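You operate a simulated robot arm through the tools that you are given. There is no shell and no other tool. Be economical: measure what you need, move in short steps, check, and stop when the job is done.

The job below is to be done with a simulated robot arm. You get a single attempt, and the scene is never put back.

## Task
Put things in order on the left side of the grey press table. At the end: the red castor from the left side of the grey press table stands on top of the orange copper coil; the grey castor from the left side of the grey press table stands where the gold brass valve stood; the gold brass valve from the left side of the grey press table stands where the grey relay stood; the grey relay from the left side of the grey press table stands where the red castor stood; whatever was shut is shut again. Leave all else as you found it, and nothing knocked over.

Only the result counts: the job must be done as asked and must still hold three seconds after the hand-in. Knocking over, shifting, dropping, spilling or breaking anything else fails it.

## Robot
A 7-joint arm with a two-finger parallel gripper, fixed in place. Base frame: the origin is at the foot of the arm, x ahead of it, y to its left, z up; the work surface is at about z = 0. Units: m, rad, N and s.
With the tool pointing down near the work surface it reaches from about 0.22 to 0.58 m from the base axis. Its first joint turns from -1.152 to 1.152 rad. Payload 2.5 kg.
Tool frame: the origin (TCP) lies between the finger pads and is the grasp point; the fingertips stand 0.023 m ahead of it; z points along the fingers, y is the line along which they close. Largest opening 0.094 m; finger width 0.038, thickness 0.01; the body of the gripper, 0.054 by 0.096 m, starts 0.039 m behind the TCP.
Orientation is that of the tool frame in the base frame, as a unit quaternion [x, y, z, w]. With the fingers straight down and closing along the base's y, the tool's x points along the base's -x, its y along +y and its z along -z.

## Interface
- The arm moves only by the tool servo_tool. Its arguments are lists of equal length, an entry for each row: "xyz": the shift along the tool's x, y, z in m, a list of three; "rot": the turn, a rotation vector about the tool's x, y, z in rad, a list of three; "claw": the opening, from 0 (shut) to 1 (fully open). In form: {"xyz": [[tx, ty, tz], ...], "rot": [[wx, wy, wz], ...], "claw": [claw, ...]}. A call has 1 to 8 rows; each row shifts and turns the commanded pose from where the row before left it, along the tool's axes as they then stand. Each row takes 0.2 s and may step no farther than 0.05 m and 0.15 rad from the row before; otherwise, or with a gripper value out of range, the whole call is refused. Where a pose cannot be reached the arm comes as near as it can. A force on the tool above 40 N (or 10 N above the force at the start of the call, whichever is more), or a blocked arm, ends the call early, and 0.2 s more pass. Each finger travels about 0.108 m/s and halts on what it meets, pressing with about 29 N; the grip force reading is that of the motor and also rises with nothing between the fingers. The clock runs only during rows and for 0.2 s after the last one: add rows that do not move to give the fingers time. It gives the time, the measured TCP pose, the force on the tool (base axes), the opening and the grip force at its end, in the units of the frame above (readings bear some noise).
- Cameras (640 x 400 px; columns grow to the right, rows downward): "scene" is fixed at [0.0849, -0.3844, 0.5573]; the picture's right is [0.99, -0.13, 0.00], its down [-0.05, -0.39, -0.92] and it looks along [0.12, 0.91, -0.39] (base axes); focal length 312 px, centre (320, 200). "wrist" rides on the gripper at [-0.039, 0, -0.044] in the tool frame; the picture's right is [0.00, -1.00, 0.00], its down [0.97, 0.00, -0.24] and it looks along [0.24, 0.00, 0.97] (tool axes); focal length 218 px, centre (320, 200).
- get_image(camera): a new picture of that camera. The clock stands still meanwhile.
- locate(camera, pixels): for up to 12 pixels [column, row] of the newest picture of that camera ("zoom" is the newest enlarged one), the place [x, y, z] in the base frame of the surface seen there, good to about 0.002 m, but the place of the scene camera against the robot may be out by one fixed shift of up to 0.012 m in any direction. The clock stands still meanwhile.
- inspect(camera, box): a new picture of the part [left, top, right, bottom] of that camera's present view, enlarged. The clock stands still meanwhile.
- sign_off(): hands the job in; it is judged then, once.

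Work in short steps. Measure before you move; look again where a grasp or a placing could have gone wrong, and mend it. You have 80 turns and 46 pictures in all, those below and enlarged ones among them. Open the gripper and draw the arm clear of the work before you hand the job in, unless the task says otherwise; then end with one line.

The tools are called after "Call:" as a command line: name --argument value ..., lists and objects as JSON in quotes. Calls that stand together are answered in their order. servo_tool: Moves the arm, as the interface text tells. Its arguments: {"type":"object","properties":{"xyz":{"type":"array","items":{"type":"array","items":{"type":"number"}}},"rot":{"type":"array","items":{"type":"array","items":{"type":"number"}}},"claw":{"type":"array","items":{"type":"number"}}},"required":["xyz","rot","claw"]} The other tools are called the same way: get_image (camera) takes a picture; locate (camera, pixels) gives the place of the surface under pixels of a picture; inspect (camera, box) takes an enlarged picture of a part of a camera's view; sign_off () hands the job in.

At the start:

```text
t: 0.0
tool_pos: [0.356, 0.2416, 0.3561]
ee_rot: [0.001, 1.0, 0.0, 0.001]
ft_force: [-0.8, -0.1, -0.8]
grip_width: 0.0939
finger_force: 0.1
```

scene: 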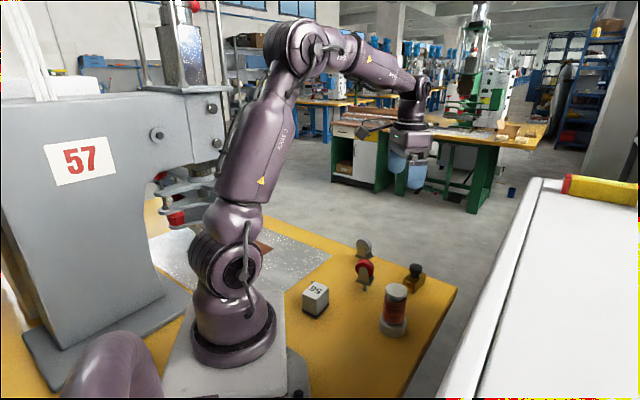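
wrist: 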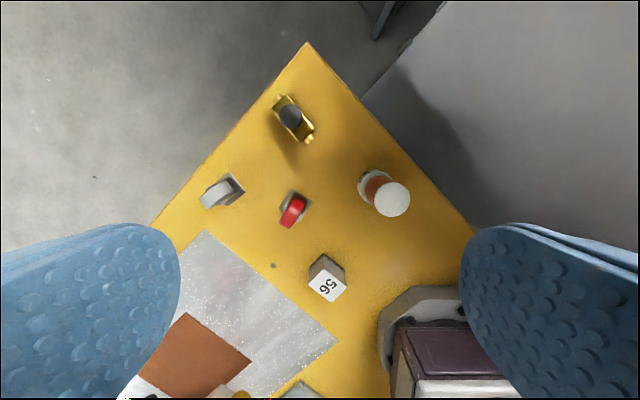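

The wrist view shows the valve (292,118), grey castor (222,190), red castor (293,210), relay (328,280) and coil (385,195). I enlarge both views to measure.

Call:
inspect --camera "wrist" --box '[180, 80, 430, 310]'

Call:
inspect --camera "scene" --box '[280, 225, 460, 345]'

Call:
locate --camera "wrist" --pixels '[[291, 116], [305, 139], [277, 99], [217, 193], [237, 187], [292, 212], [328, 286], [327, 264], [392, 199], [374, 185], [300, 165], [362, 180]]'

```text
1.74 times, centred on (305, 195) of wrist
```

zoom: 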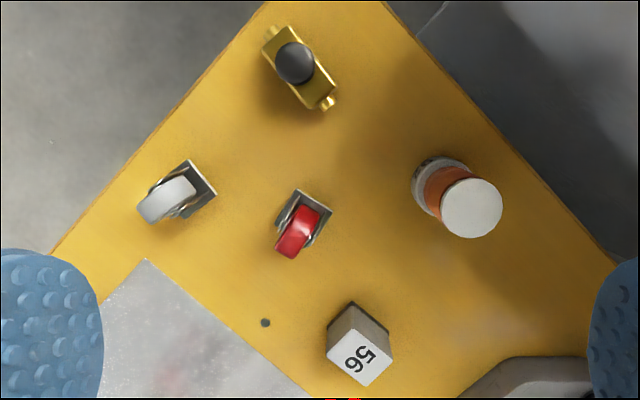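

```text
3.33 times, centred on (370, 285) of scene
```

zoom: 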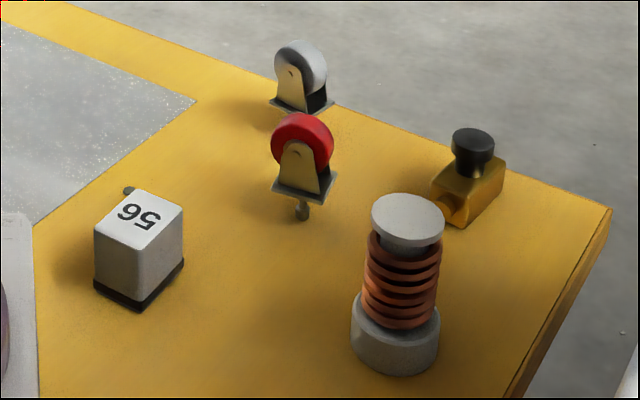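

```text
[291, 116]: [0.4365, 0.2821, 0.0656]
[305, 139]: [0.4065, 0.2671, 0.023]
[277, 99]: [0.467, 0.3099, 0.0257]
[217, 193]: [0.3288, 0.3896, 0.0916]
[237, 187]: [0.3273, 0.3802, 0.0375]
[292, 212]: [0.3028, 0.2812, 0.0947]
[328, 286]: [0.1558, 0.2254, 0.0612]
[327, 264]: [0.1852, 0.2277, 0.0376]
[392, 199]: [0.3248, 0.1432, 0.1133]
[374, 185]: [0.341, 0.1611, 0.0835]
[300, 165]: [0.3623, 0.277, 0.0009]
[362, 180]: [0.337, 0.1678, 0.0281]
```

The red castor seems to have a stem or knob beneath or in front of it; I measure points on the enlarged scene view.

Call:
locate --camera "zoom" --pixels '[[303, 214], [302, 202], [303, 200], [272, 185], [323, 200], [336, 175], [300, 170], [303, 122], [270, 102], [308, 113], [333, 100], [128, 190]]'

Call:
locate --camera "zoom" --pixels '[[303, 225], [290, 215], [137, 310], [95, 280], [183, 260], [408, 205], [408, 235], [395, 335], [395, 370], [472, 135], [450, 210], [300, 50]]'

```text
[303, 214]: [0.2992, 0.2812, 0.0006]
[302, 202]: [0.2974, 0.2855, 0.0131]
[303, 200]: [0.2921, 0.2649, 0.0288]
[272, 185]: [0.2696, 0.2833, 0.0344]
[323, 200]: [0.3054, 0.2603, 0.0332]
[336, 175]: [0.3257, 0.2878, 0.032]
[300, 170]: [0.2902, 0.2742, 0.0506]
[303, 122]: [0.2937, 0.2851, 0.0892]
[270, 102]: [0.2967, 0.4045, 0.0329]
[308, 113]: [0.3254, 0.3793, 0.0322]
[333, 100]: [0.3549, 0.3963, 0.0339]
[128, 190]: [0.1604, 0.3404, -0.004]
```

```text
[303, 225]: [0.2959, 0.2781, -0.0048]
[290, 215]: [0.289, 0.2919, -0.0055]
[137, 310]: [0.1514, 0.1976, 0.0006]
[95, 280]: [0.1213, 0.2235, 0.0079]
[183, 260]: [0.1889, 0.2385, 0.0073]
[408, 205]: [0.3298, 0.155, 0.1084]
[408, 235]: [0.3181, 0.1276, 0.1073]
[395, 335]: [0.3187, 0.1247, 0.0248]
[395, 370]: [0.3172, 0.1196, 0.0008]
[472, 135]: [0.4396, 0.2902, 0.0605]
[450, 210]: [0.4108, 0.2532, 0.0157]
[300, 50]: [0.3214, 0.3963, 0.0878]
```

Both castors have the plate underside at about 0.035 with a stem below. I move over the red castor for a close look.

Call:
servo_tool --xyz '[[0.012, 0.013, 0.045], [0.012, 0.013, 0.045], [0.012, 0.013, 0.045], [0, 0, 0]]' --rot '[[0, 0, 0], [0, 0, 0], [0, 0, 0], [0, 0, 0]]' --claw '[1, 1, 1, 1]'

Call:
get_image --camera "wrist"

Call:
inspect --camera "scene" --box '[335, 235, 405, 300]'

```text
t: 1.0
tool_pos: [0.3209, 0.2801, 0.2193]
ee_rot: [0.0, 1.0, 0.0, 0.0]
ft_force: [0.0, 0.6, 0.7]
grip_width: 0.0939
finger_force: 0.0
```

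```text
41 pictures are left
```

wrist: 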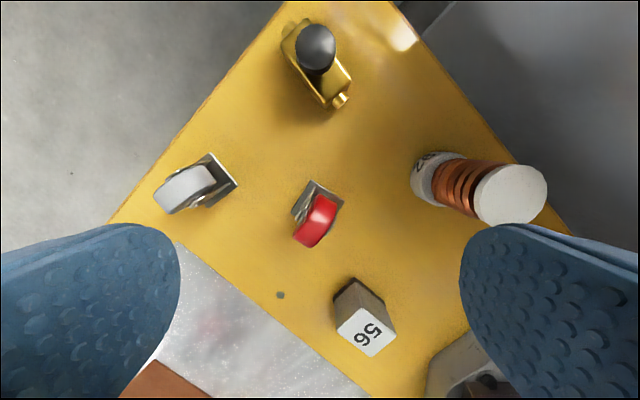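

```text
6.15 times, centred on (370, 268) of scene
```

zoom: 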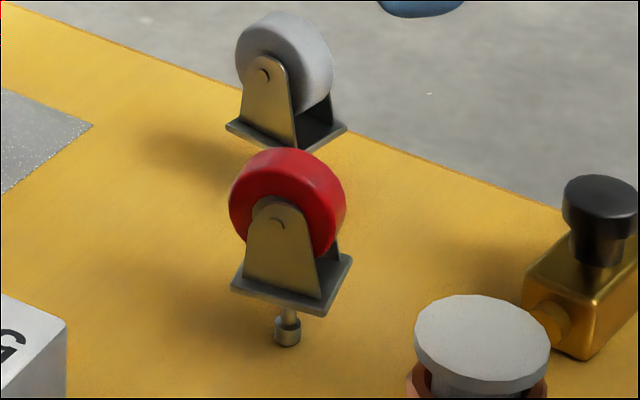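

The castors stand on small stem feet, so releases must be level. I enlarge the wrist view to get the red castor's axis.

Call:
inspect --camera "wrist" --box '[270, 165, 366, 261]'

```text
4.17 times, centred on (318, 213) of wrist
```

zoom: 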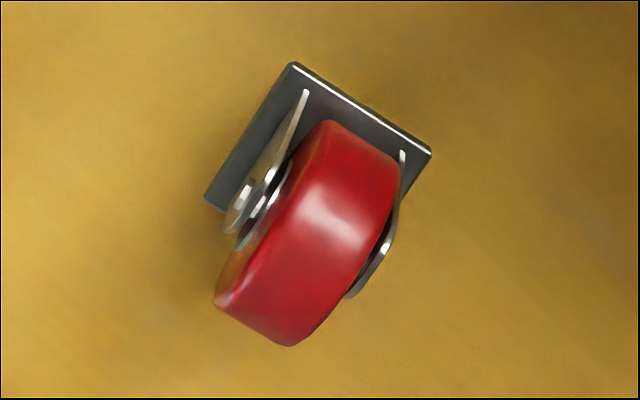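

Locating plate corners, fork arms and wheel in this enlargement.

Call:
locate --camera "zoom" --pixels '[[293, 67], [427, 152], [210, 195], [306, 93], [402, 155], [240, 222], [353, 294], [388, 245], [334, 122], [395, 160], [222, 300], [290, 343]]'

```text
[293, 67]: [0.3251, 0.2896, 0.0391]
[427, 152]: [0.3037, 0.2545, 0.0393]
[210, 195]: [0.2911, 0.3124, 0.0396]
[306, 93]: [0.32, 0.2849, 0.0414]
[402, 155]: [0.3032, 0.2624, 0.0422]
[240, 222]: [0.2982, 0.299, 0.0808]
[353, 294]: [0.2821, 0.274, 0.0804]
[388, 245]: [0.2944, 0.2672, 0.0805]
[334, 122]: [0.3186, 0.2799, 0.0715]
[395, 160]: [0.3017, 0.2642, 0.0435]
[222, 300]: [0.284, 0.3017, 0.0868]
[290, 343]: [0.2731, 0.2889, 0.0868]
```

Plate centre is (0.2974, 0.2835) with the axle at about 57.4°. I move over it, turn 32.6° and drop to z≈0.14 to check.

Call:
servo_tool --xyz '[[0.0235, 0.0034, 0], [0, 0, 0.02], [0, 0, 0.02], [0, 0, 0.02], [0, 0, 0.02], [0, 0, 0]]' --rot '[[0, 0, 0], [0, 0, 0.142], [0, 0, 0.142], [0, 0, 0.142], [0, 0, 0.142], [0, 0, 0]]' --claw '[1, 1, 1, 1, 1, 1]'

Call:
get_image --camera "wrist"

```text
t: 2.4
tool_pos: [0.298, 0.2844, 0.14]
ee_rot: [0.281, 0.96, 0.001, 0.0]
ft_force: [0.8, -0.2, 0.1]
grip_width: 0.094
finger_force: 0.1
```

```text
38 pictures are left
```

wrist: 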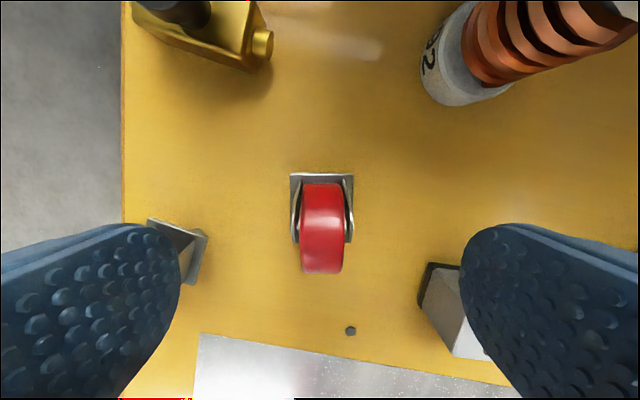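

Well aligned (plate spans 290–354, edges level). I check the centring along the fork numerically, plus the dark dot and coil top.

Call:
locate --camera "wrist" --pixels '[[293, 177], [351, 177], [296, 240], [350, 240], [322, 186], [322, 270], [302, 230], [346, 230], [351, 331], [423, 270], [455, 270], [322, 230]]'

```text
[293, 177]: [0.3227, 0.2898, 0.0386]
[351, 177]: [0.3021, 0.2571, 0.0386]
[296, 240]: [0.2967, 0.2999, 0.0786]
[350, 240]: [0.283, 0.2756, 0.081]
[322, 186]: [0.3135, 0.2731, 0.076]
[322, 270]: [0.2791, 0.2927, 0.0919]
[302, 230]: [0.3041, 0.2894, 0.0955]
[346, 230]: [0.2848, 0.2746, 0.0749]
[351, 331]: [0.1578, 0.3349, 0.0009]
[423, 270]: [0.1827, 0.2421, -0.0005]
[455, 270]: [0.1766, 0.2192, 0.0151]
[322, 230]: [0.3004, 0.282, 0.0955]
```

Centred. Descend to z≈0.069 (tips above the plate), then close gradually.

Call:
servo_tool --xyz '[[0, 0, 0.024], [0, 0, 0.024], [0, -0.0005, 0.022], [0, 0, 0], [0, 0, 0]]' --rot '[[0, 0, 0], [0, 0, 0], [0, 0, 0], [0, 0, 0], [0, 0, 0]]' --claw '[1, 0.8, 0.6, 0.45, 0.45]'

Call:
get_image --camera "wrist"

Call:
inspect --camera "scene" --box '[325, 220, 425, 310]'

```text
t: 3.6
tool_pos: [0.296, 0.2831, 0.0707]
ee_rot: [0.28, 0.96, 0.0, 0.0]
ft_force: [0.8, -0.6, -0.3]
grip_width: 0.0421
finger_force: 0.0
```

```text
37 pictures are left
```

wrist: 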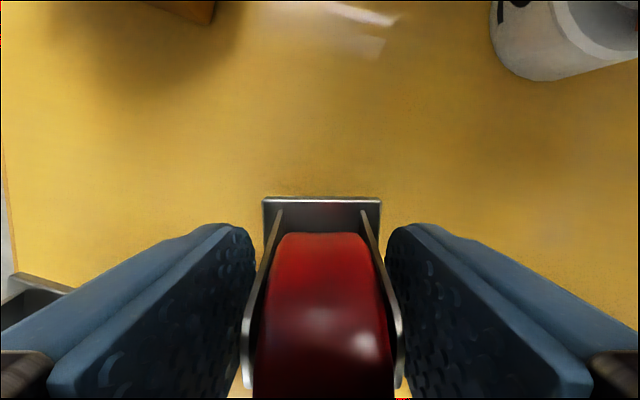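

```text
4.44 times, centred on (375, 265) of scene
```

zoom: 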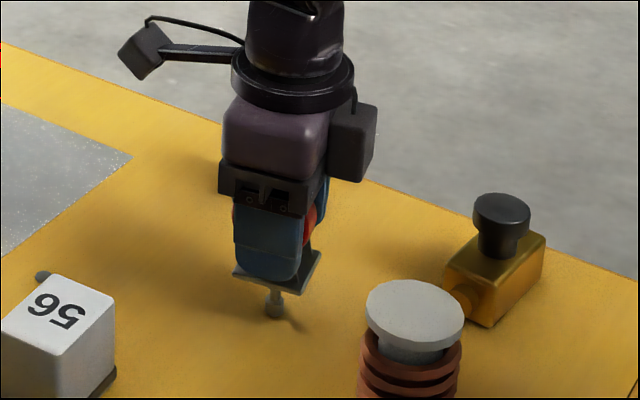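

The fingers straddle the fork with even gaps. Close now.

Call:
servo_tool --xyz '[[0, 0, 0], [0, 0, 0], [0, 0, 0], [0, 0, 0]]' --rot '[[0, 0, 0], [0, 0, 0], [0, 0, 0], [0, 0, 0]]' --claw '[0.38, 0.32, 0.2, 0]'

```text
t: 4.6
tool_pos: [0.2975, 0.2837, 0.0713]
ee_rot: [0.279, 0.96, 0.001, 0.0]
ft_force: [0.5, -0.3, 0.4]
grip_width: 0.0315
finger_force: 29.3
```

Gripped at width 0.0315. Lift straight up to z≈0.23 and look for the coil top.

Call:
servo_tool --xyz '[[0, 0, -0.02], [0, 0, -0.04], [0, 0, -0.05], [0, 0, -0.05], [0, 0, 0]]' --rot '[[0, 0, 0], [0, 0, 0], [0, 0, 0], [0, 0, 0], [0, 0, 0]]' --claw '[0, 0, 0, 0, 0]'

Call:
get_image --camera "wrist"

Call:
inspect --camera "scene" --box '[325, 170, 425, 340]'

```text
t: 5.8
tool_pos: [0.296, 0.2825, 0.2326]
ee_rot: [0.28, 0.96, 0.0, 0.0]
ft_force: [0.0, 0.6, -2.0]
grip_width: 0.0316
finger_force: 29.1
```

```text
35 pictures are left
```

wrist: 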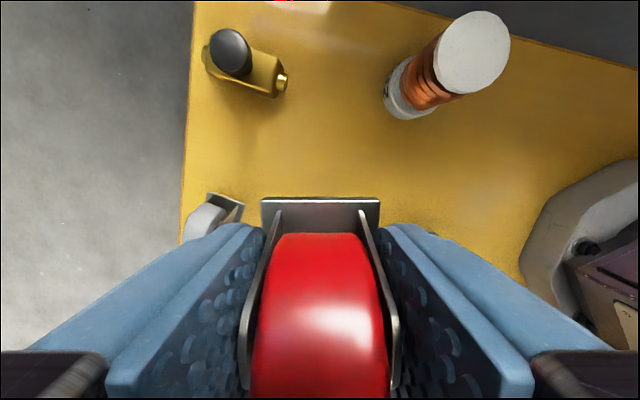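

```text
2.35 times, centred on (375, 255) of scene
```

zoom: 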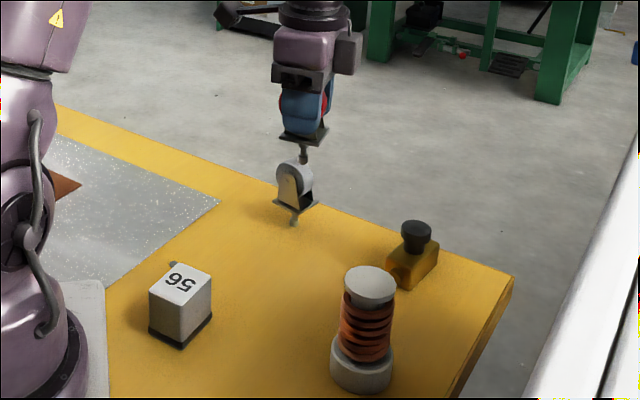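

The coil's top disc spans about (433–510, 11–94) in the wrist view. Locating its rim and centre.

Call:
locate --camera "wrist" --pixels '[[474, 50], [437, 55], [507, 45], [479, 14], [467, 90], [446, 28], [497, 76], [494, 20], [447, 80], [395, 105], [388, 100], [412, 116]]'

```text
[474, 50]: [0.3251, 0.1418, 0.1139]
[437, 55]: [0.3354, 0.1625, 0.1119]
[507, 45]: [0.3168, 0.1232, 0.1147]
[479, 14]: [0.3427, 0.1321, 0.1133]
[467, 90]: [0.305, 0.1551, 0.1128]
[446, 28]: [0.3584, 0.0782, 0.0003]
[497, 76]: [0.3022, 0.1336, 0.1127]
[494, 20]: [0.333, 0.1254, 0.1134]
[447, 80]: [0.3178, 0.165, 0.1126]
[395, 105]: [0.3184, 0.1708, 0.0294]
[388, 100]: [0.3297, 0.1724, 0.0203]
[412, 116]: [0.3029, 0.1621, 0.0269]
```

Coil top centre ≈ (0.3237, 0.1428), z 0.113. Carry the castor over it at the present height.

Call:
servo_tool --xyz '[[-0.0246, -0.02598, 0], [-0.0246, -0.02598, 0], [-0.0246, -0.02598, 0], [-0.0246, -0.02598, 0], [0, 0, 0.02], [0, 0, 0]]' --rot '[[0, 0, 0], [0, 0, 0], [0, 0, 0], [0, 0, 0], [0, 0, 0], [0, 0, 0]]' --claw '[0, 0, 0, 0, 0, 0]'

Call:
inspect --camera "scene" --box '[345, 220, 445, 345]'

```text
t: 7.2
tool_pos: [0.3235, 0.1422, 0.2112]
ee_rot: [0.281, 0.96, 0.0, 0.001]
ft_force: [0.9, 0.2, -1.4]
grip_width: 0.032
finger_force: 28.8
```

```text
3.20 times, centred on (395, 282) of scene
```

zoom: 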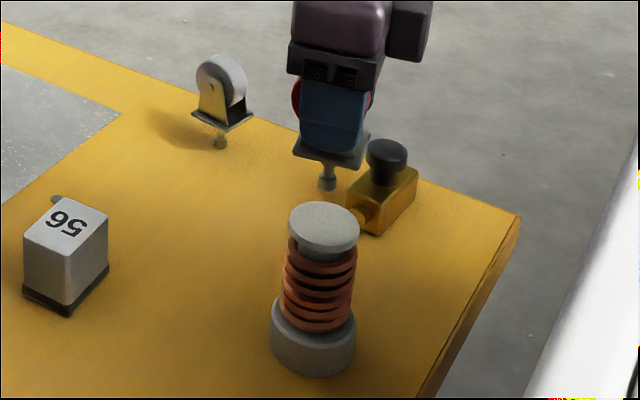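

The foot appears above the disc; I compare both in the same scene frame.

Call:
locate --camera "zoom" --pixels '[[327, 186], [322, 186], [332, 186], [327, 189], [324, 228], [291, 226], [358, 228], [324, 204], [322, 250], [327, 170], [295, 154], [361, 166]]'

```text
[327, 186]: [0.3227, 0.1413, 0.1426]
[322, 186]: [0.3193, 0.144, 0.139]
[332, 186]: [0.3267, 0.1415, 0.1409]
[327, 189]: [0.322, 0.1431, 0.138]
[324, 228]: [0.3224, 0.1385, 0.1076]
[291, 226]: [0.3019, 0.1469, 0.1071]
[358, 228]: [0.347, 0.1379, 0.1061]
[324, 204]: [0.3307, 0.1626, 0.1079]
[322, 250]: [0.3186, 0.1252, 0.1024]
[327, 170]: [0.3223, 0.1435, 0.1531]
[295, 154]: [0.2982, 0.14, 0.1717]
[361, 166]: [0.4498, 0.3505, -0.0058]
```

The foot may be a few mm off in y; I take a tighter view to measure better.

Call:
inspect --camera "scene" --box '[380, 262, 415, 302]'

```text
10.00 times, centred on (398, 282) of scene
```

zoom: 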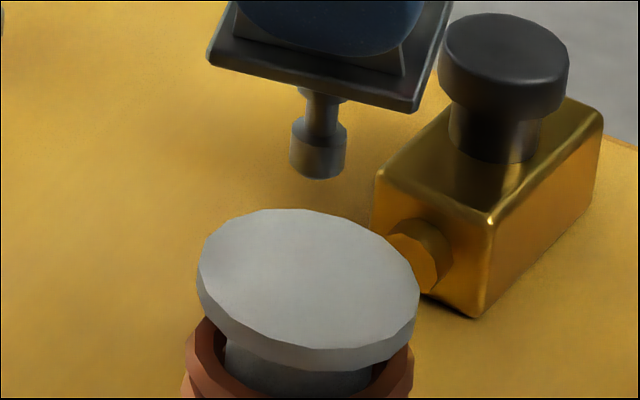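

Call:
locate --camera "zoom" --pixels '[[318, 160], [318, 175], [318, 150], [305, 160], [335, 160], [320, 125], [308, 285], [203, 275], [414, 300], [285, 212], [355, 228], [310, 345]]'

```text
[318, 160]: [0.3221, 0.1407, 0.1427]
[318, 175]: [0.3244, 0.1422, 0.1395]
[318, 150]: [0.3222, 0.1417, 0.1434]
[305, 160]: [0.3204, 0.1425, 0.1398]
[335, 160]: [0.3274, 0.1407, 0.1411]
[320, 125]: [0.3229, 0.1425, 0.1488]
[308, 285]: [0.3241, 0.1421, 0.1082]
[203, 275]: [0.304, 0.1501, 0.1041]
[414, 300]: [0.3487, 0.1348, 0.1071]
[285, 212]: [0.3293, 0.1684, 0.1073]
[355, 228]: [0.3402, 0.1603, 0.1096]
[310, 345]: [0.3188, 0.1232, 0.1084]
```

Foot is about 2–3 mm too far in +y, within the disc; I correct by 2 mm and go down to just above contact.

Call:
servo_tool --xyz '[[-0.0011, -0.0017, 0.01], [0, 0, 0.01], [0, 0, 0.004], [0, 0, 0]]' --rot '[[0, 0, 0], [0, 0, 0], [0, 0, 0], [0, 0, 0]]' --claw '[0, 0, 0, 0]'

Call:
inspect --camera "scene" --box '[380, 262, 415, 302]'

```text
t: 8.2
tool_pos: [0.3236, 0.1402, 0.1868]
ee_rot: [0.28, 0.96, 0.0, -0.001]
ft_force: [0.1, 0.3, -2.8]
grip_width: 0.032
finger_force: 29.2
```

```text
10.00 times, centred on (398, 282) of scene
```

zoom: 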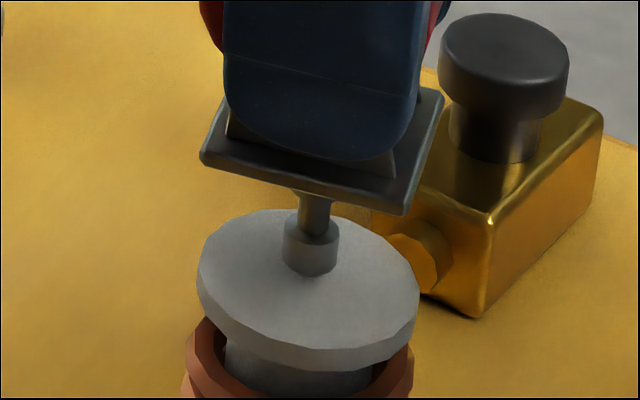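

Foot is at (311,268) and will land near the disc centre (309,279). Lower in 1 mm steps watching force.

Call:
servo_tool --xyz '[[0, 0, 0.001], [0, 0, 0.001], [0, 0, 0]]' --rot '[[0, 0, 0], [0, 0, 0], [0, 0, 0]]' --claw '[0, 0, 0]'

```text
t: 9.0
tool_pos: [0.3235, 0.1416, 0.1846]
ee_rot: [0.28, 0.96, 0.001, 0.0]
ft_force: [-0.5, -0.2, -1.1]
grip_width: 0.0318
finger_force: 29.1
```

Call:
servo_tool --xyz '[[0, 0, 0.001], [0, 0, 0]]' --rot '[[0, 0, 0], [0, 0, 0]]' --claw '[0, 0]'

Call:
inspect --camera "scene" --box '[380, 262, 415, 302]'

```text
t: 9.6
tool_pos: [0.3225, 0.1405, 0.1842]
ee_rot: [0.28, 0.96, 0.0, 0.0]
ft_force: [-3.7, -1.6, 9.9]
grip_width: 0.0319
finger_force: 29.3
```

```text
10.00 times, centred on (398, 282) of scene
```

zoom: 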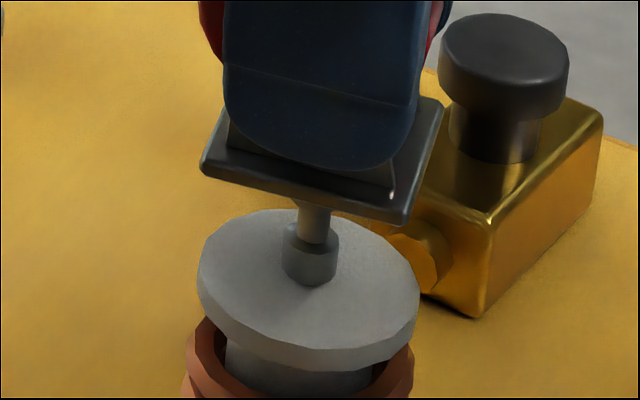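

Contact felt (≈10 N up). Ease up 0.5 mm and open gently.

Call:
servo_tool --xyz '[[0, 0, -0.0005], [0, 0, 0], [0, 0, 0], [0, 0, 0], [0, 0, 0]]' --rot '[[0, 0, 0], [0, 0, 0], [0, 0, 0], [0, 0, 0], [0, 0, 0]]' --claw '[0, 0.36, 0.42, 0.5, 0.55]'

Call:
get_image --camera "wrist"

Call:
inspect --camera "scene" --box '[365, 240, 435, 310]'

```text
t: 10.8
tool_pos: [0.3236, 0.1407, 0.1835]
ee_rot: [0.28, 0.96, 0.0, 0.0]
ft_force: [0.5, 0.4, -1.2]
grip_width: 0.0516
finger_force: 0.1
```

```text
29 pictures are left
```

wrist: 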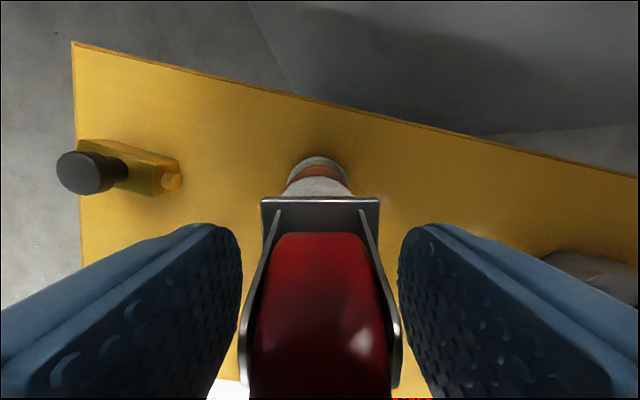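

```text
5.71 times, centred on (400, 275) of scene
```

zoom: 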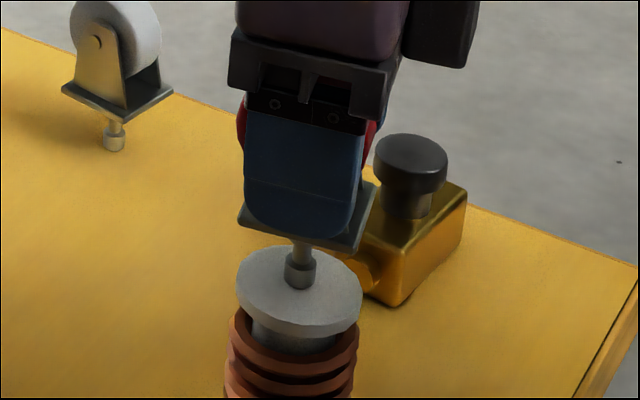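

The castor stands on its own on the coil. Withdraw straight up and go over toward the relay.

Call:
servo_tool --xyz '[[0, 0, -0.02], [0, 0, -0.03], [0, 0, -0.035], [0.0387, 0.0032, 0], [0.0387, 0.0032, 0], [0.0387, 0.0032, 0], [0.0387, 0.0032, 0], [0, 0, 0]]' --rot '[[0, 0, 0], [0, 0, 0], [0, 0, 0], [0, 0, 0], [0, 0, 0.085], [0, 0, 0.085], [0, 0, 0], [0, 0, 0]]' --claw '[0.55, 0.55, 0.55, 0.7, 1, 1, 1, 1]'

Call:
get_image --camera "wrist"

Call:
get_image --camera "scene"

```text
t: 12.6
tool_pos: [0.2077, 0.2421, 0.2681]
ee_rot: [0.36, 0.933, 0.0, 0.0]
ft_force: [-0.5, 0.2, 0.1]
grip_width: 0.0941
finger_force: 0.0
```

```text
27 pictures are left
```

wrist: 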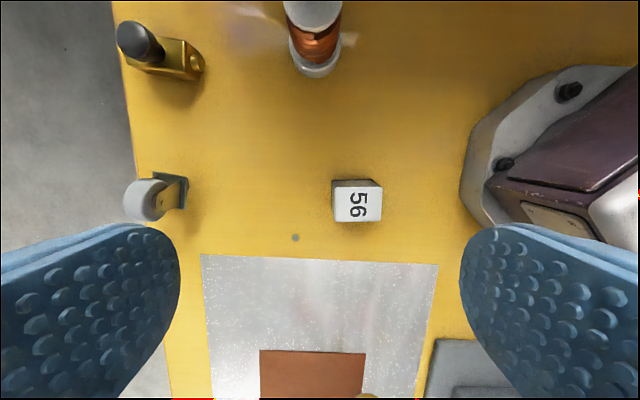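

```text
26 pictures are left
```

scene: 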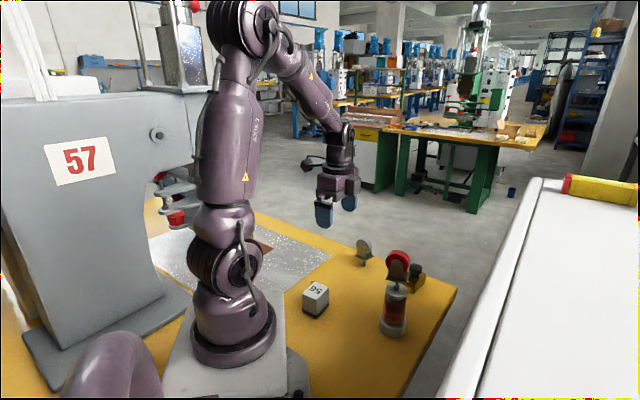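

Castor still stands on the coil. The relay is at (357,202), nearly axis-aligned; I locate its top corners and the table spots.

Call:
inspect --camera "wrist" --box '[310, 165, 406, 235]'

```text
5.71 times, centred on (358, 200) of wrist
```

zoom: 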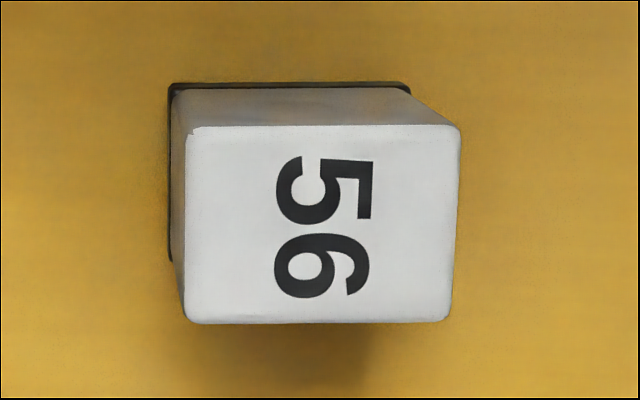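

Call:
locate --camera "zoom" --pixels '[[194, 132], [456, 130], [189, 318], [446, 316], [320, 224], [176, 88], [404, 86], [173, 255]]'

```text
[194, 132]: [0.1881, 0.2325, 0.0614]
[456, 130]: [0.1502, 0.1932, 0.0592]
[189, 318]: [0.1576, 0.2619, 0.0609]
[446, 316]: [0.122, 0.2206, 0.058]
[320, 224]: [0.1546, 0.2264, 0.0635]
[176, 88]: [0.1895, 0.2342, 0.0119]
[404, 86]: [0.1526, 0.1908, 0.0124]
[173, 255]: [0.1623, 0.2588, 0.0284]
```

Relay centre (0.1545, 0.2271), aligned with the tool already. Move above it and down to z≈0.12.

Call:
servo_tool --xyz '[[0.0147, -0.0234, 0], [0.0146, -0.0235, 0], [0, 0, 0.05], [0, 0, 0.05], [0, 0, 0.04], [0, 0, 0]]' --rot '[[0, 0, 0], [0, 0, 0], [0, 0, 0], [0, 0, 0], [0, 0, 0], [0, 0, 0]]' --claw '[1, 1, 1, 1, 1, 1]'

Call:
get_image --camera "wrist"

```text
t: 14.0
tool_pos: [0.1531, 0.2259, 0.1278]
ee_rot: [0.361, 0.933, 0.0, -0.001]
ft_force: [-0.4, 0.6, 0.2]
grip_width: 0.0939
finger_force: 0.0
```

```text
24 pictures are left
```

wrist: 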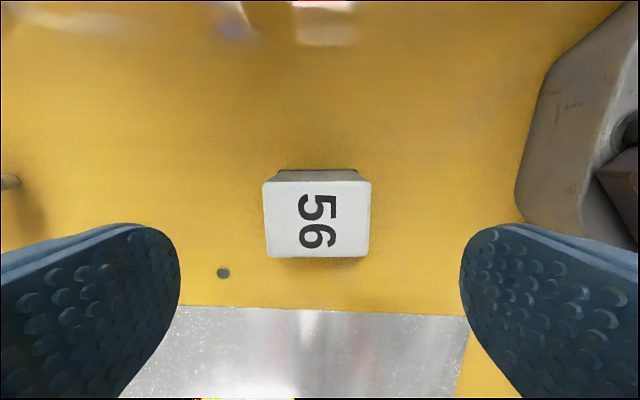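

Relay centred within ~1.5 mm. I check the clearance of the right finger to the robot's foot plate.

Call:
locate --camera "wrist" --pixels '[[518, 195], [522, 205], [545, 120], [560, 240], [600, 170], [630, 160], [264, 220], [371, 220]]'

```text
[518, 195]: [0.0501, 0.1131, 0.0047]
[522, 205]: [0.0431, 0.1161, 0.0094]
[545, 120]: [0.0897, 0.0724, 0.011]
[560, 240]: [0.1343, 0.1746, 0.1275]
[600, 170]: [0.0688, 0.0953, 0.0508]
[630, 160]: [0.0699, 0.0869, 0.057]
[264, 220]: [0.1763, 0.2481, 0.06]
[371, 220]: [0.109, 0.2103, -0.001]
```

Base is >0.07 m clear of the finger. Descend to z≈0.045 and close.

Call:
servo_tool --xyz '[[0, 0.0012, 0.03], [0, 0, 0.03], [0, 0, 0.023], [0, 0, 0], [0, 0, 0], [0, 0, 0], [0, 0, 0]]' --rot '[[0, 0, 0], [0, 0, 0], [0, 0, 0], [0, 0, 0], [0, 0, 0], [0, 0, 0], [0, 0, 0]]' --claw '[1, 1, 1, 0.8, 0.65, 0.5, 0]'

```text
t: 15.6
tool_pos: [0.1549, 0.2279, 0.0445]
ee_rot: [0.36, 0.933, -0.001, 0.0]
ft_force: [0.0, 0.2, -0.7]
grip_width: 0.058
finger_force: 28.8
```

Relay gripped (0.058). Lift 6 cm, carry to the red castor's old spot, lower to near the table.

Call:
servo_tool --xyz '[[0, 0, -0.025], [0, 0, -0.035], [-0.0168, 0.0345, 0], [-0.0168, 0.0345, 0], [-0.0168, 0.0345, 0], [-0.0168, 0.0345, 0], [0, 0, 0.03], [0, 0, 0]]' --rot '[[0, 0, 0], [0, 0, 0], [0, 0, 0], [0, 0, 0], [0, 0, 0], [0, 0, 0], [0, 0, 0], [0, 0, 0]]' --claw '[0, 0, 0, 0, 0, 0, 0, 0]'

Call:
get_image --camera "scene"

```text
t: 17.4
tool_pos: [0.2958, 0.2843, 0.0758]
ee_rot: [0.361, 0.933, 0.001, 0.0]
ft_force: [-0.7, -0.9, -1.3]
grip_width: 0.0578
finger_force: 28.6
```

```text
23 pictures are left
```

scene: 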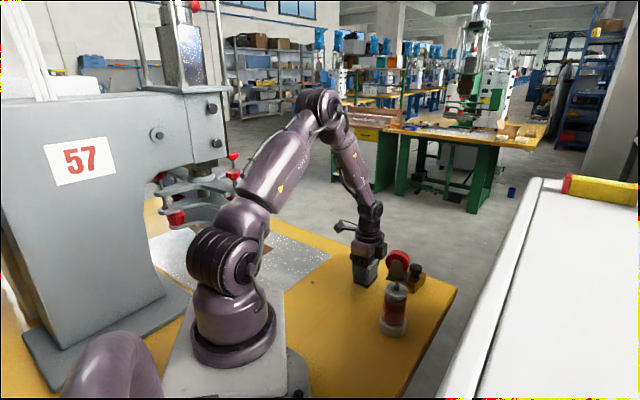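

Over the target; lower to just above the table, then onto it.

Call:
servo_tool --xyz '[[-0.0008, 0.0005, 0.015], [0, 0, 0.011], [0, 0, 0.002], [0, 0, 0.001], [0, 0, 0]]' --rot '[[0, 0, 0], [0, 0, 0], [0, 0, 0], [0, 0, 0], [0, 0, 0]]' --claw '[0, 0, 0, 0, 0]'

```text
t: 18.6
tool_pos: [0.2977, 0.2856, 0.0459]
ee_rot: [0.361, 0.933, 0.0, 0.0]
ft_force: [-0.2, 0.1, -1.7]
grip_width: 0.0577
finger_force: 29.1
```

Call:
servo_tool --xyz '[[0, 0, 0.001], [0, 0, 0]]' --rot '[[0, 0, 0], [0, 0, 0]]' --claw '[0, 0]'

```text
t: 19.2
tool_pos: [0.2965, 0.2852, 0.0465]
ee_rot: [0.361, 0.932, 0.0, 0.0]
ft_force: [0.0, 0.1, -1.7]
grip_width: 0.0578
finger_force: 28.5
```

No contact yet; lower another millimetre.

Call:
servo_tool --xyz '[[0, 0, 0.001], [0, 0, 0]]' --rot '[[0, 0, 0], [0, 0, 0]]' --claw '[0, 0]'

```text
t: 19.8
tool_pos: [0.297, 0.2846, 0.0456]
ee_rot: [0.361, 0.933, -0.001, 0.0]
ft_force: [-1.4, -2.2, 6.6]
grip_width: 0.0581
finger_force: 29.1
```

Contact. Release, rise, and move toward the valve for a look.

Call:
servo_tool --xyz '[[0, 0, 0], [0, 0, 0], [0, 0, -0.04], [0, 0, -0.05], [0, 0, -0.05], [-0.0243, 0.0243, -0.035], [-0.0243, 0.0243, 0], [-0.0243, 0.0243, 0]]' --rot '[[0, 0, 0], [0, 0, 0], [0, 0, 0], [0, 0, 0], [0, 0, 0], [0, 0, 0], [0, 0, 0], [0, 0, 0]]' --claw '[0.7, 0.9, 0.9, 0.9, 0.9, 1, 1, 1]'

Call:
get_image --camera "wrist"

```text
t: 21.6
tool_pos: [0.4006, 0.2895, 0.2203]
ee_rot: [0.36, 0.933, 0.0, -0.001]
ft_force: [0.9, 0.2, -0.7]
grip_width: 0.094
finger_force: 0.0
```

```text
22 pictures are left
```

wrist: 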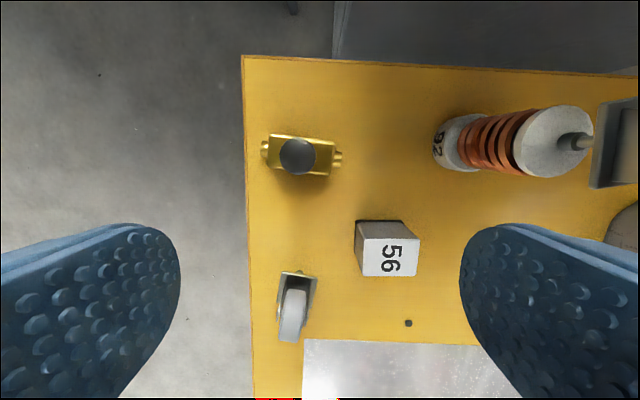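

The valve's long axis lies nearly along the tool y; I enlarge it and the grey castor for measuring.

Call:
inspect --camera "wrist" --box '[250, 120, 362, 190]'

Call:
locate --camera "wrist" --pixels '[[270, 137], [333, 142], [331, 175], [268, 166], [297, 156], [338, 159], [265, 149], [282, 156], [312, 156], [297, 172]]'

```text
5.71 times, centred on (306, 155) of wrist
```

zoom: 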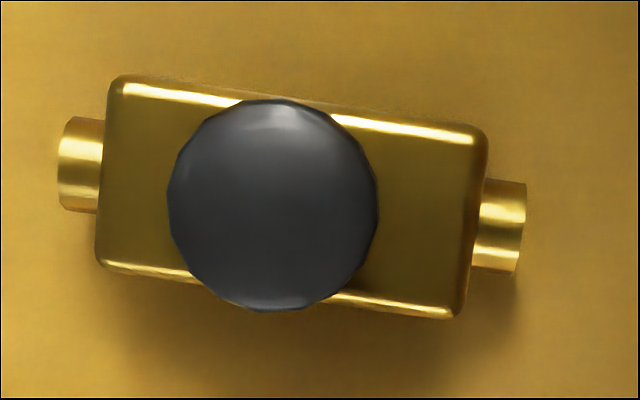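

```text
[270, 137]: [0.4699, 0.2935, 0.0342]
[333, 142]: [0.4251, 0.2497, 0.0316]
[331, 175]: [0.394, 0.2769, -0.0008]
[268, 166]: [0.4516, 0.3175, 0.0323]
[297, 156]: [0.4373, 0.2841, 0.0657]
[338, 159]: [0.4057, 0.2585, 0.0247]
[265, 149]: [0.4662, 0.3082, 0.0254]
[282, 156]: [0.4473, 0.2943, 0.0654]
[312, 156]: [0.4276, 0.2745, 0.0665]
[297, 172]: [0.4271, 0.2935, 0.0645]
```

Call:
locate --camera "zoom" --pixels '[[122, 90], [478, 138], [452, 310], [105, 264], [200, 98], [400, 128], [170, 272], [380, 302], [273, 205], [273, 110], [273, 300]]'

```text
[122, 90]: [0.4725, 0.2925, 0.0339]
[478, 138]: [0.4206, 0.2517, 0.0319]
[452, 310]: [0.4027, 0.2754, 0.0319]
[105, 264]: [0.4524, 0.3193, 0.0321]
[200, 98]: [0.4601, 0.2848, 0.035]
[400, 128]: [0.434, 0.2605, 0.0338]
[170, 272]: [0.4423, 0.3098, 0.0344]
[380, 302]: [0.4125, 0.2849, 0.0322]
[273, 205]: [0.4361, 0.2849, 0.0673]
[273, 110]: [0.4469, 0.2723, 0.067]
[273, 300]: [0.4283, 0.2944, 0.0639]
```

Valve centre (0.437, 0.2847), long axis ≈40°. I move above it and turn the tool so the fingers close across its short side.

Call:
servo_tool --xyz '[[-0.0302, 0.0209, 0], [0, 0, 0], [0, 0, 0], [0, 0, 0], [0, 0, 0], [0, 0, 0], [0, 0, 0], [0, 0, 0]]' --rot '[[0, 0, 0], [0, 0, -0.143], [0, 0, -0.143], [0, 0, -0.143], [0, 0, -0.143], [0, 0, -0.143], [0, 0, -0.143], [0, 0, -0.143]]' --claw '[1, 1, 1, 1, 1, 1, 1, 1]'

Call:
servo_tool --xyz '[[0, 0, 0.03], [0, 0, 0.03], [0, 0, 0.03], [0, 0, 0]]' --rot '[[0, 0, -0.143], [0, 0, -0.143], [0, 0, -0.143], [0, 0, 0]]' --claw '[1, 1, 1, 1]'

Call:
get_image --camera "wrist"

```text
t: 23.4
tool_pos: [0.4365, 0.2847, 0.2197]
ee_rot: [-0.133, 0.991, 0.0, 0.0]
ft_force: [0.3, 1.3, -0.3]
grip_width: 0.0936
finger_force: 0.1
```

```text
t: 24.4
tool_pos: [0.4369, 0.2866, 0.1295]
ee_rot: [-0.339, 0.941, -0.001, 0.0]
ft_force: [0.4, -0.5, 0.0]
grip_width: 0.094
finger_force: 0.1
```

```text
20 pictures are left
```

wrist: 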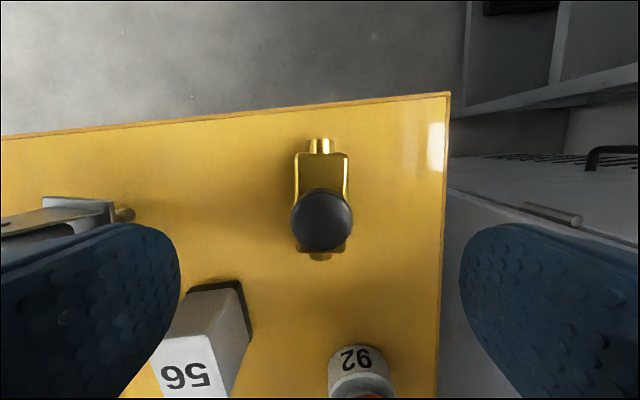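

Aligned; the valve is at column 322. I check heights of what lies beyond the table edge under the right finger.

Call:
locate --camera "wrist" --pixels '[[440, 200], [470, 230], [460, 300], [550, 215], [455, 200], [322, 220], [297, 190], [346, 190], [320, 142], [300, 245], [345, 245], [450, 380]]'

```text
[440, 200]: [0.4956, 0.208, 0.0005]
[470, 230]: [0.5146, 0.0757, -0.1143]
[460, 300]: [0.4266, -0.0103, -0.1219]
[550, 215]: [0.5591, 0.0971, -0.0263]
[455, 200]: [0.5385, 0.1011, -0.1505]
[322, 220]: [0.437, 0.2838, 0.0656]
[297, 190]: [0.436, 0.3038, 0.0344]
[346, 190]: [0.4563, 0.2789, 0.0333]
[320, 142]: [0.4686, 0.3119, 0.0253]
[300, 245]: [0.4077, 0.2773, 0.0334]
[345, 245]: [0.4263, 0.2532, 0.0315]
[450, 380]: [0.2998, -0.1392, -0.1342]
```

All beyond the edge lies below the table. Descend to z≈0.034 and close across the body.

Call:
servo_tool --xyz '[[0, 0, 0.035], [0, 0, 0.035], [0, 0, 0.0255], [0, 0, 0], [0, 0, 0], [0, 0, 0], [0, 0, 0], [0, 0, 0]]' --rot '[[0, 0, 0], [0, 0, 0], [0, 0, 0], [0, 0, 0], [0, 0, 0], [0, 0, 0], [0, 0, 0], [0, 0, 0]]' --claw '[1, 0.8, 0.6, 0.5, 0.45, 0.4, 0.2, 0]'

```text
t: 26.2
tool_pos: [0.4374, 0.2859, 0.0331]
ee_rot: [-0.338, 0.941, 0.0, 0.0]
ft_force: [-0.2, 0.3, 0.1]
grip_width: 0.0358
finger_force: 28.9
```

Valve gripped (0.036). Lift to z≈0.24 and then carry to the relay's old spot.

Call:
servo_tool --xyz '[[0, 0, -0.02], [0, 0, -0.045], [0, 0, -0.045], [0, 0, -0.05], [0, 0, -0.05], [0.0363, 0.01931, 0], [0.0363, 0.01931, 0]]' --rot '[[0, 0, 0], [0, 0, 0], [0, 0, 0], [0, 0, 0], [0, 0, 0], [0, 0, 0], [0, 0, 0]]' --claw '[0, 0, 0, 0, 0, 0, 0]'

Call:
servo_tool --xyz '[[0.0363, 0.01931, 0], [0.0363, 0.01931, 0], [0.0363, 0.01931, 0], [0.0363, 0.01931, 0], [0.0363, 0.01931, 0], [0, 0, 0.05], [0, 0, 0.05], [0, 0, 0]]' --rot '[[0, 0, 0], [0, 0, 0], [0, 0, 0], [0, 0, 0], [0, 0, 0], [0, 0, 0], [0, 0, 0], [0, 0, 0]]' --claw '[0, 0, 0, 0, 0, 0, 0, 0]'

Call:
get_image --camera "scene"

```text
t: 27.8
tool_pos: [0.3558, 0.2689, 0.2441]
ee_rot: [-0.339, 0.941, 0.001, 0.0]
ft_force: [0.4, 0.3, -3.8]
grip_width: 0.036
finger_force: 29.1
```

```text
t: 29.6
tool_pos: [0.1556, 0.2267, 0.1453]
ee_rot: [-0.338, 0.941, 0.0, 0.0]
ft_force: [-0.2, -0.3, -3.5]
grip_width: 0.0356
finger_force: 29.3
```

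```text
19 pictures are left
```

scene: 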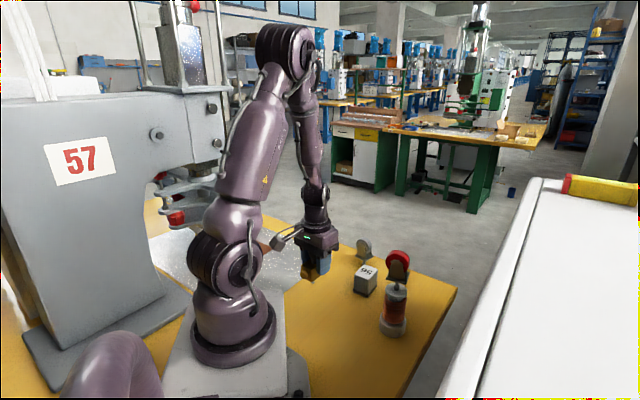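

Over the target. Lower most of the way in steps, watching force.

Call:
servo_tool --xyz '[[0, 0, 0.035], [0, 0, 0.035], [0, 0, 0.03], [0, 0, 0.006], [0, 0, 0]]' --rot '[[0, 0, 0], [0, 0, 0], [0, 0, 0], [0, 0, 0], [0, 0, 0]]' --claw '[0, 0, 0, 0, 0]'

Call:
inspect --camera "scene" --box '[240, 200, 430, 350]'

```text
t: 30.8
tool_pos: [0.1552, 0.2273, 0.039]
ee_rot: [-0.338, 0.941, 0.0, -0.001]
ft_force: [0.2, 0.2, -2.8]
grip_width: 0.0359
finger_force: 28.9
```

```text
2.67 times, centred on (335, 275) of scene
```

zoom: 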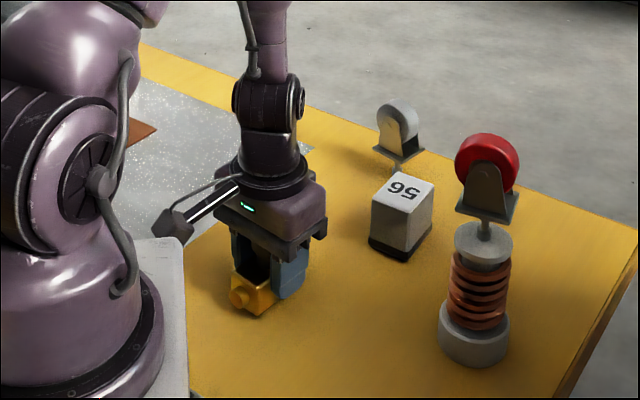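

Fine so far; lower in millimetre steps to contact.

Call:
servo_tool --xyz '[[0, 0, 0.0015], [0, 0, 0.001], [0, 0, 0.001], [0, 0, 0]]' --rot '[[0, 0, 0], [0, 0, 0], [0, 0, 0], [0, 0, 0]]' --claw '[0, 0, 0, 0]'

```text
t: 31.8
tool_pos: [0.1553, 0.2269, 0.0357]
ee_rot: [-0.339, 0.941, 0.0, -0.001]
ft_force: [-1.0, 0.5, -3.0]
grip_width: 0.0358
finger_force: 28.9
```

Call:
servo_tool --xyz '[[0, 0, 0.001], [0, 0, 0]]' --rot '[[0, 0, 0], [0, 0, 0]]' --claw '[0, 0]'

```text
t: 32.4
tool_pos: [0.1553, 0.228, 0.0337]
ee_rot: [-0.34, 0.941, -0.001, 0.0]
ft_force: [-0.1, 0.4, -3.7]
grip_width: 0.0357
finger_force: 29.1
```

Call:
servo_tool --xyz '[[0, 0, 0.001], [0, 0, 0]]' --rot '[[0, 0, 0], [0, 0, 0]]' --claw '[0, 0]'

```text
t: 33.0
tool_pos: [0.1552, 0.2279, 0.0332]
ee_rot: [-0.339, 0.941, 0.001, 0.0]
ft_force: [-2.1, -3.1, 22.8]
grip_width: 0.0358
finger_force: 28.7
```

Contact (≈23 N). Ease up slightly, open and rise straight.

Call:
servo_tool --xyz '[[0, 0, -0.0005], [0, 0, 0], [0, 0, 0], [0, 0, 0], [0, 0, -0.04], [0, 0, -0.05], [0, 0, -0.05], [0, 0, -0.05]]' --rot '[[0, 0, 0], [0, 0, 0], [0, 0, 0], [0, 0, 0], [0, 0, 0], [0, 0, 0], [0, 0, 0], [0, 0, 0]]' --claw '[0, 0.5, 0.7, 0.9, 0.9, 0.9, 0.9, 0.9]'

Call:
inspect --camera "scene" --box '[240, 200, 430, 350]'

```text
t: 34.8
tool_pos: [0.1565, 0.2261, 0.2234]
ee_rot: [-0.339, 0.941, 0.0, 0.0]
ft_force: [0.1, -0.6, 0.0]
grip_width: 0.0847
finger_force: 0.0
```

```text
2.67 times, centred on (335, 275) of scene
```

zoom: 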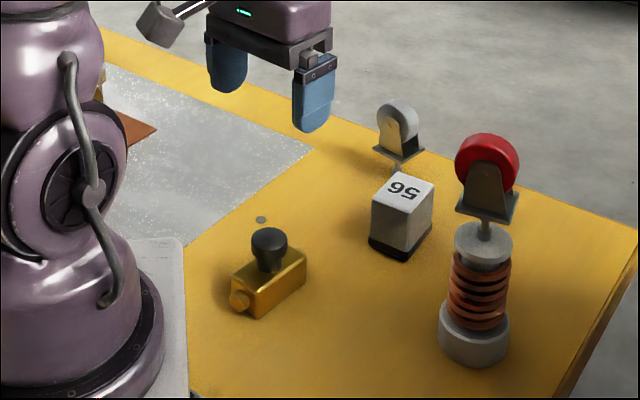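

Valve stands upright at the relay's spot. Now travel over the grey castor and turn the tool back.

Call:
servo_tool --xyz '[[-0.0451, 0, 0], [-0.0451, 0, 0], [-0.0451, 0, 0], [-0.0451, 0, 0], [-0.0451, 0, 0], [0, 0, 0], [0, 0, 0], [0, 0, 0]]' --rot '[[0, 0, 0], [0, 0, 0], [0, 0, 0], [0, 0, 0], [0, 0, 0], [0, 0, 0.148], [0, 0, 0.148], [0, 0, 0.148]]' --claw '[1, 1, 1, 1, 1, 1, 1, 1]'

Call:
servo_tool --xyz '[[0, 0, 0], [0, 0, 0], [0, 0, 0], [0, 0, 0], [0, 0, 0], [0, 0, 0], [0, 0, 0], [0, 0, 0]]' --rot '[[0, 0, 0.148], [0, 0, 0.148], [0, 0, 0.148], [0, 0, 0.148], [0, 0, 0.148], [0, 0, 0.148], [0, 0, 0.148], [0, 0, 0]]' --claw '[1, 1, 1, 1, 1, 1, 1, 1]'

Call:
get_image --camera "wrist"

```text
t: 36.6
tool_pos: [0.3286, 0.3716, 0.2238]
ee_rot: [-0.123, 0.992, -0.001, 0.0]
ft_force: [-0.7, 1.0, -0.4]
grip_width: 0.094
finger_force: 0.1
```

```text
t: 38.4
tool_pos: [0.3296, 0.3692, 0.2232]
ee_rot: [0.385, 0.923, 0.0, -0.001]
ft_force: [-0.4, 0.0, 1.2]
grip_width: 0.0939
finger_force: 0.0
```

```text
16 pictures are left
```

wrist: 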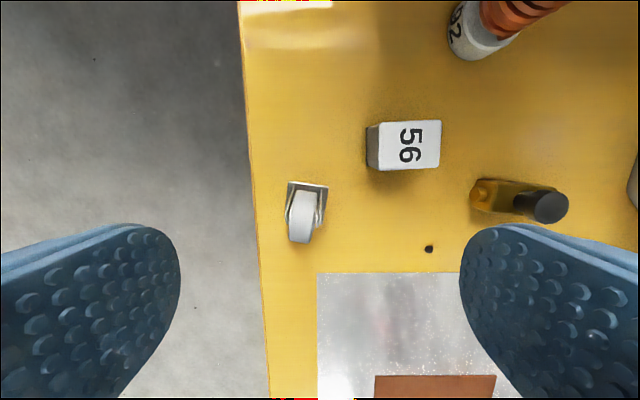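

The grey castor is at (304,212); enlarge to measure its plate.

Call:
inspect --camera "wrist" --box '[264, 170, 346, 252]'

```text
4.88 times, centred on (305, 211) of wrist
```

zoom: 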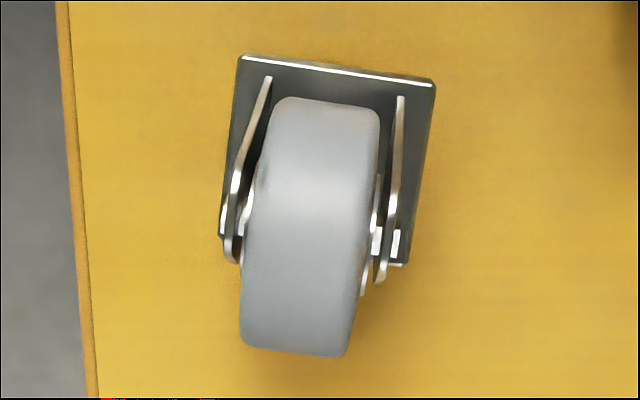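

Call:
locate --camera "zoom" --pixels '[[240, 59], [432, 86], [222, 235], [404, 262], [267, 82], [401, 100], [230, 255], [381, 278], [310, 200], [281, 100], [376, 112], [295, 350]]'

```text
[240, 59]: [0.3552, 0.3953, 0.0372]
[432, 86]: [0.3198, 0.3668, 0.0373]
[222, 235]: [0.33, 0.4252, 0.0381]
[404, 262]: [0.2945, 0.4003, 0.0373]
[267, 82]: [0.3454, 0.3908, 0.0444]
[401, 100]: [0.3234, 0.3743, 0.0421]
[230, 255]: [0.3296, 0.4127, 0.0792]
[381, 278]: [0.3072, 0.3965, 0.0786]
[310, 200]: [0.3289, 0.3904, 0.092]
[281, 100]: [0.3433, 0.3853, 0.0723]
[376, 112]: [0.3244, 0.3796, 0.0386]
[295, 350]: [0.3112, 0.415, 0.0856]
```

Grey plate centre (0.3249, 0.3969), axle ≈37.5°. Move over it, turn 7°, drop to z≈0.14.

Call:
servo_tool --xyz '[[0.0215, 0.0155, 0], [0, 0, 0.04], [0, 0, 0.043], [0, 0, 0]]' --rot '[[0, 0, 0], [0, 0, 0.128], [0, 0, 0], [0, 0, 0]]' --claw '[1, 1, 1, 1]'

Call:
get_image --camera "wrist"

```text
t: 39.4
tool_pos: [0.3241, 0.3973, 0.1387]
ee_rot: [0.442, 0.897, 0.001, 0.001]
ft_force: [0.1, -0.4, -0.4]
grip_width: 0.0939
finger_force: 0.0
```

```text
14 pictures are left
```

wrist: 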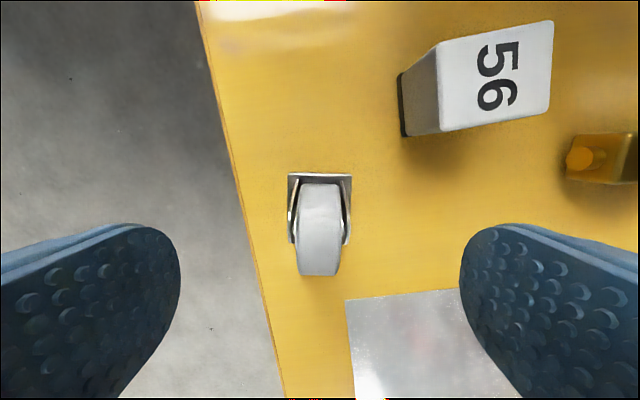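

Centred and level (plate 289–351). Descend and straddle, then close gradually.

Call:
servo_tool --xyz '[[0, 0, 0.025], [0, 0, 0.025], [0, 0, 0.019], [0, 0, 0], [0, 0, 0], [0, 0, 0], [0, 0, 0], [0, 0, 0]]' --rot '[[0, 0, 0], [0, 0, 0], [0, 0, 0], [0, 0, 0], [0, 0, 0], [0, 0, 0], [0, 0, 0], [0, 0, 0]]' --claw '[1, 0.8, 0.6, 0.45, 0.38, 0.32, 0.2, 0]'

Call:
get_image --camera "wrist"

```text
t: 41.2
tool_pos: [0.3239, 0.3969, 0.07]
ee_rot: [0.443, 0.897, 0.0, 0.0]
ft_force: [0.1, 0.2, -0.2]
grip_width: 0.0318
finger_force: 28.8
```

```text
13 pictures are left
```

wrist: 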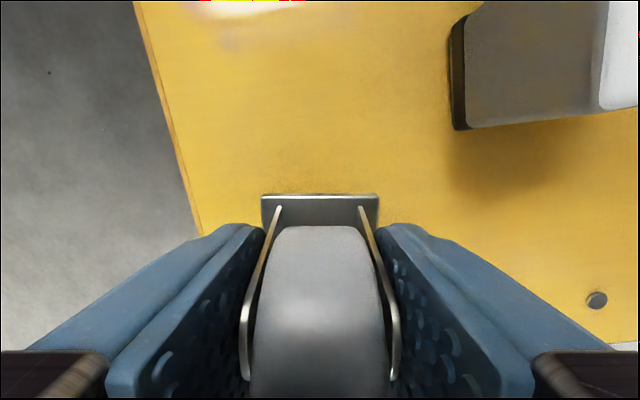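

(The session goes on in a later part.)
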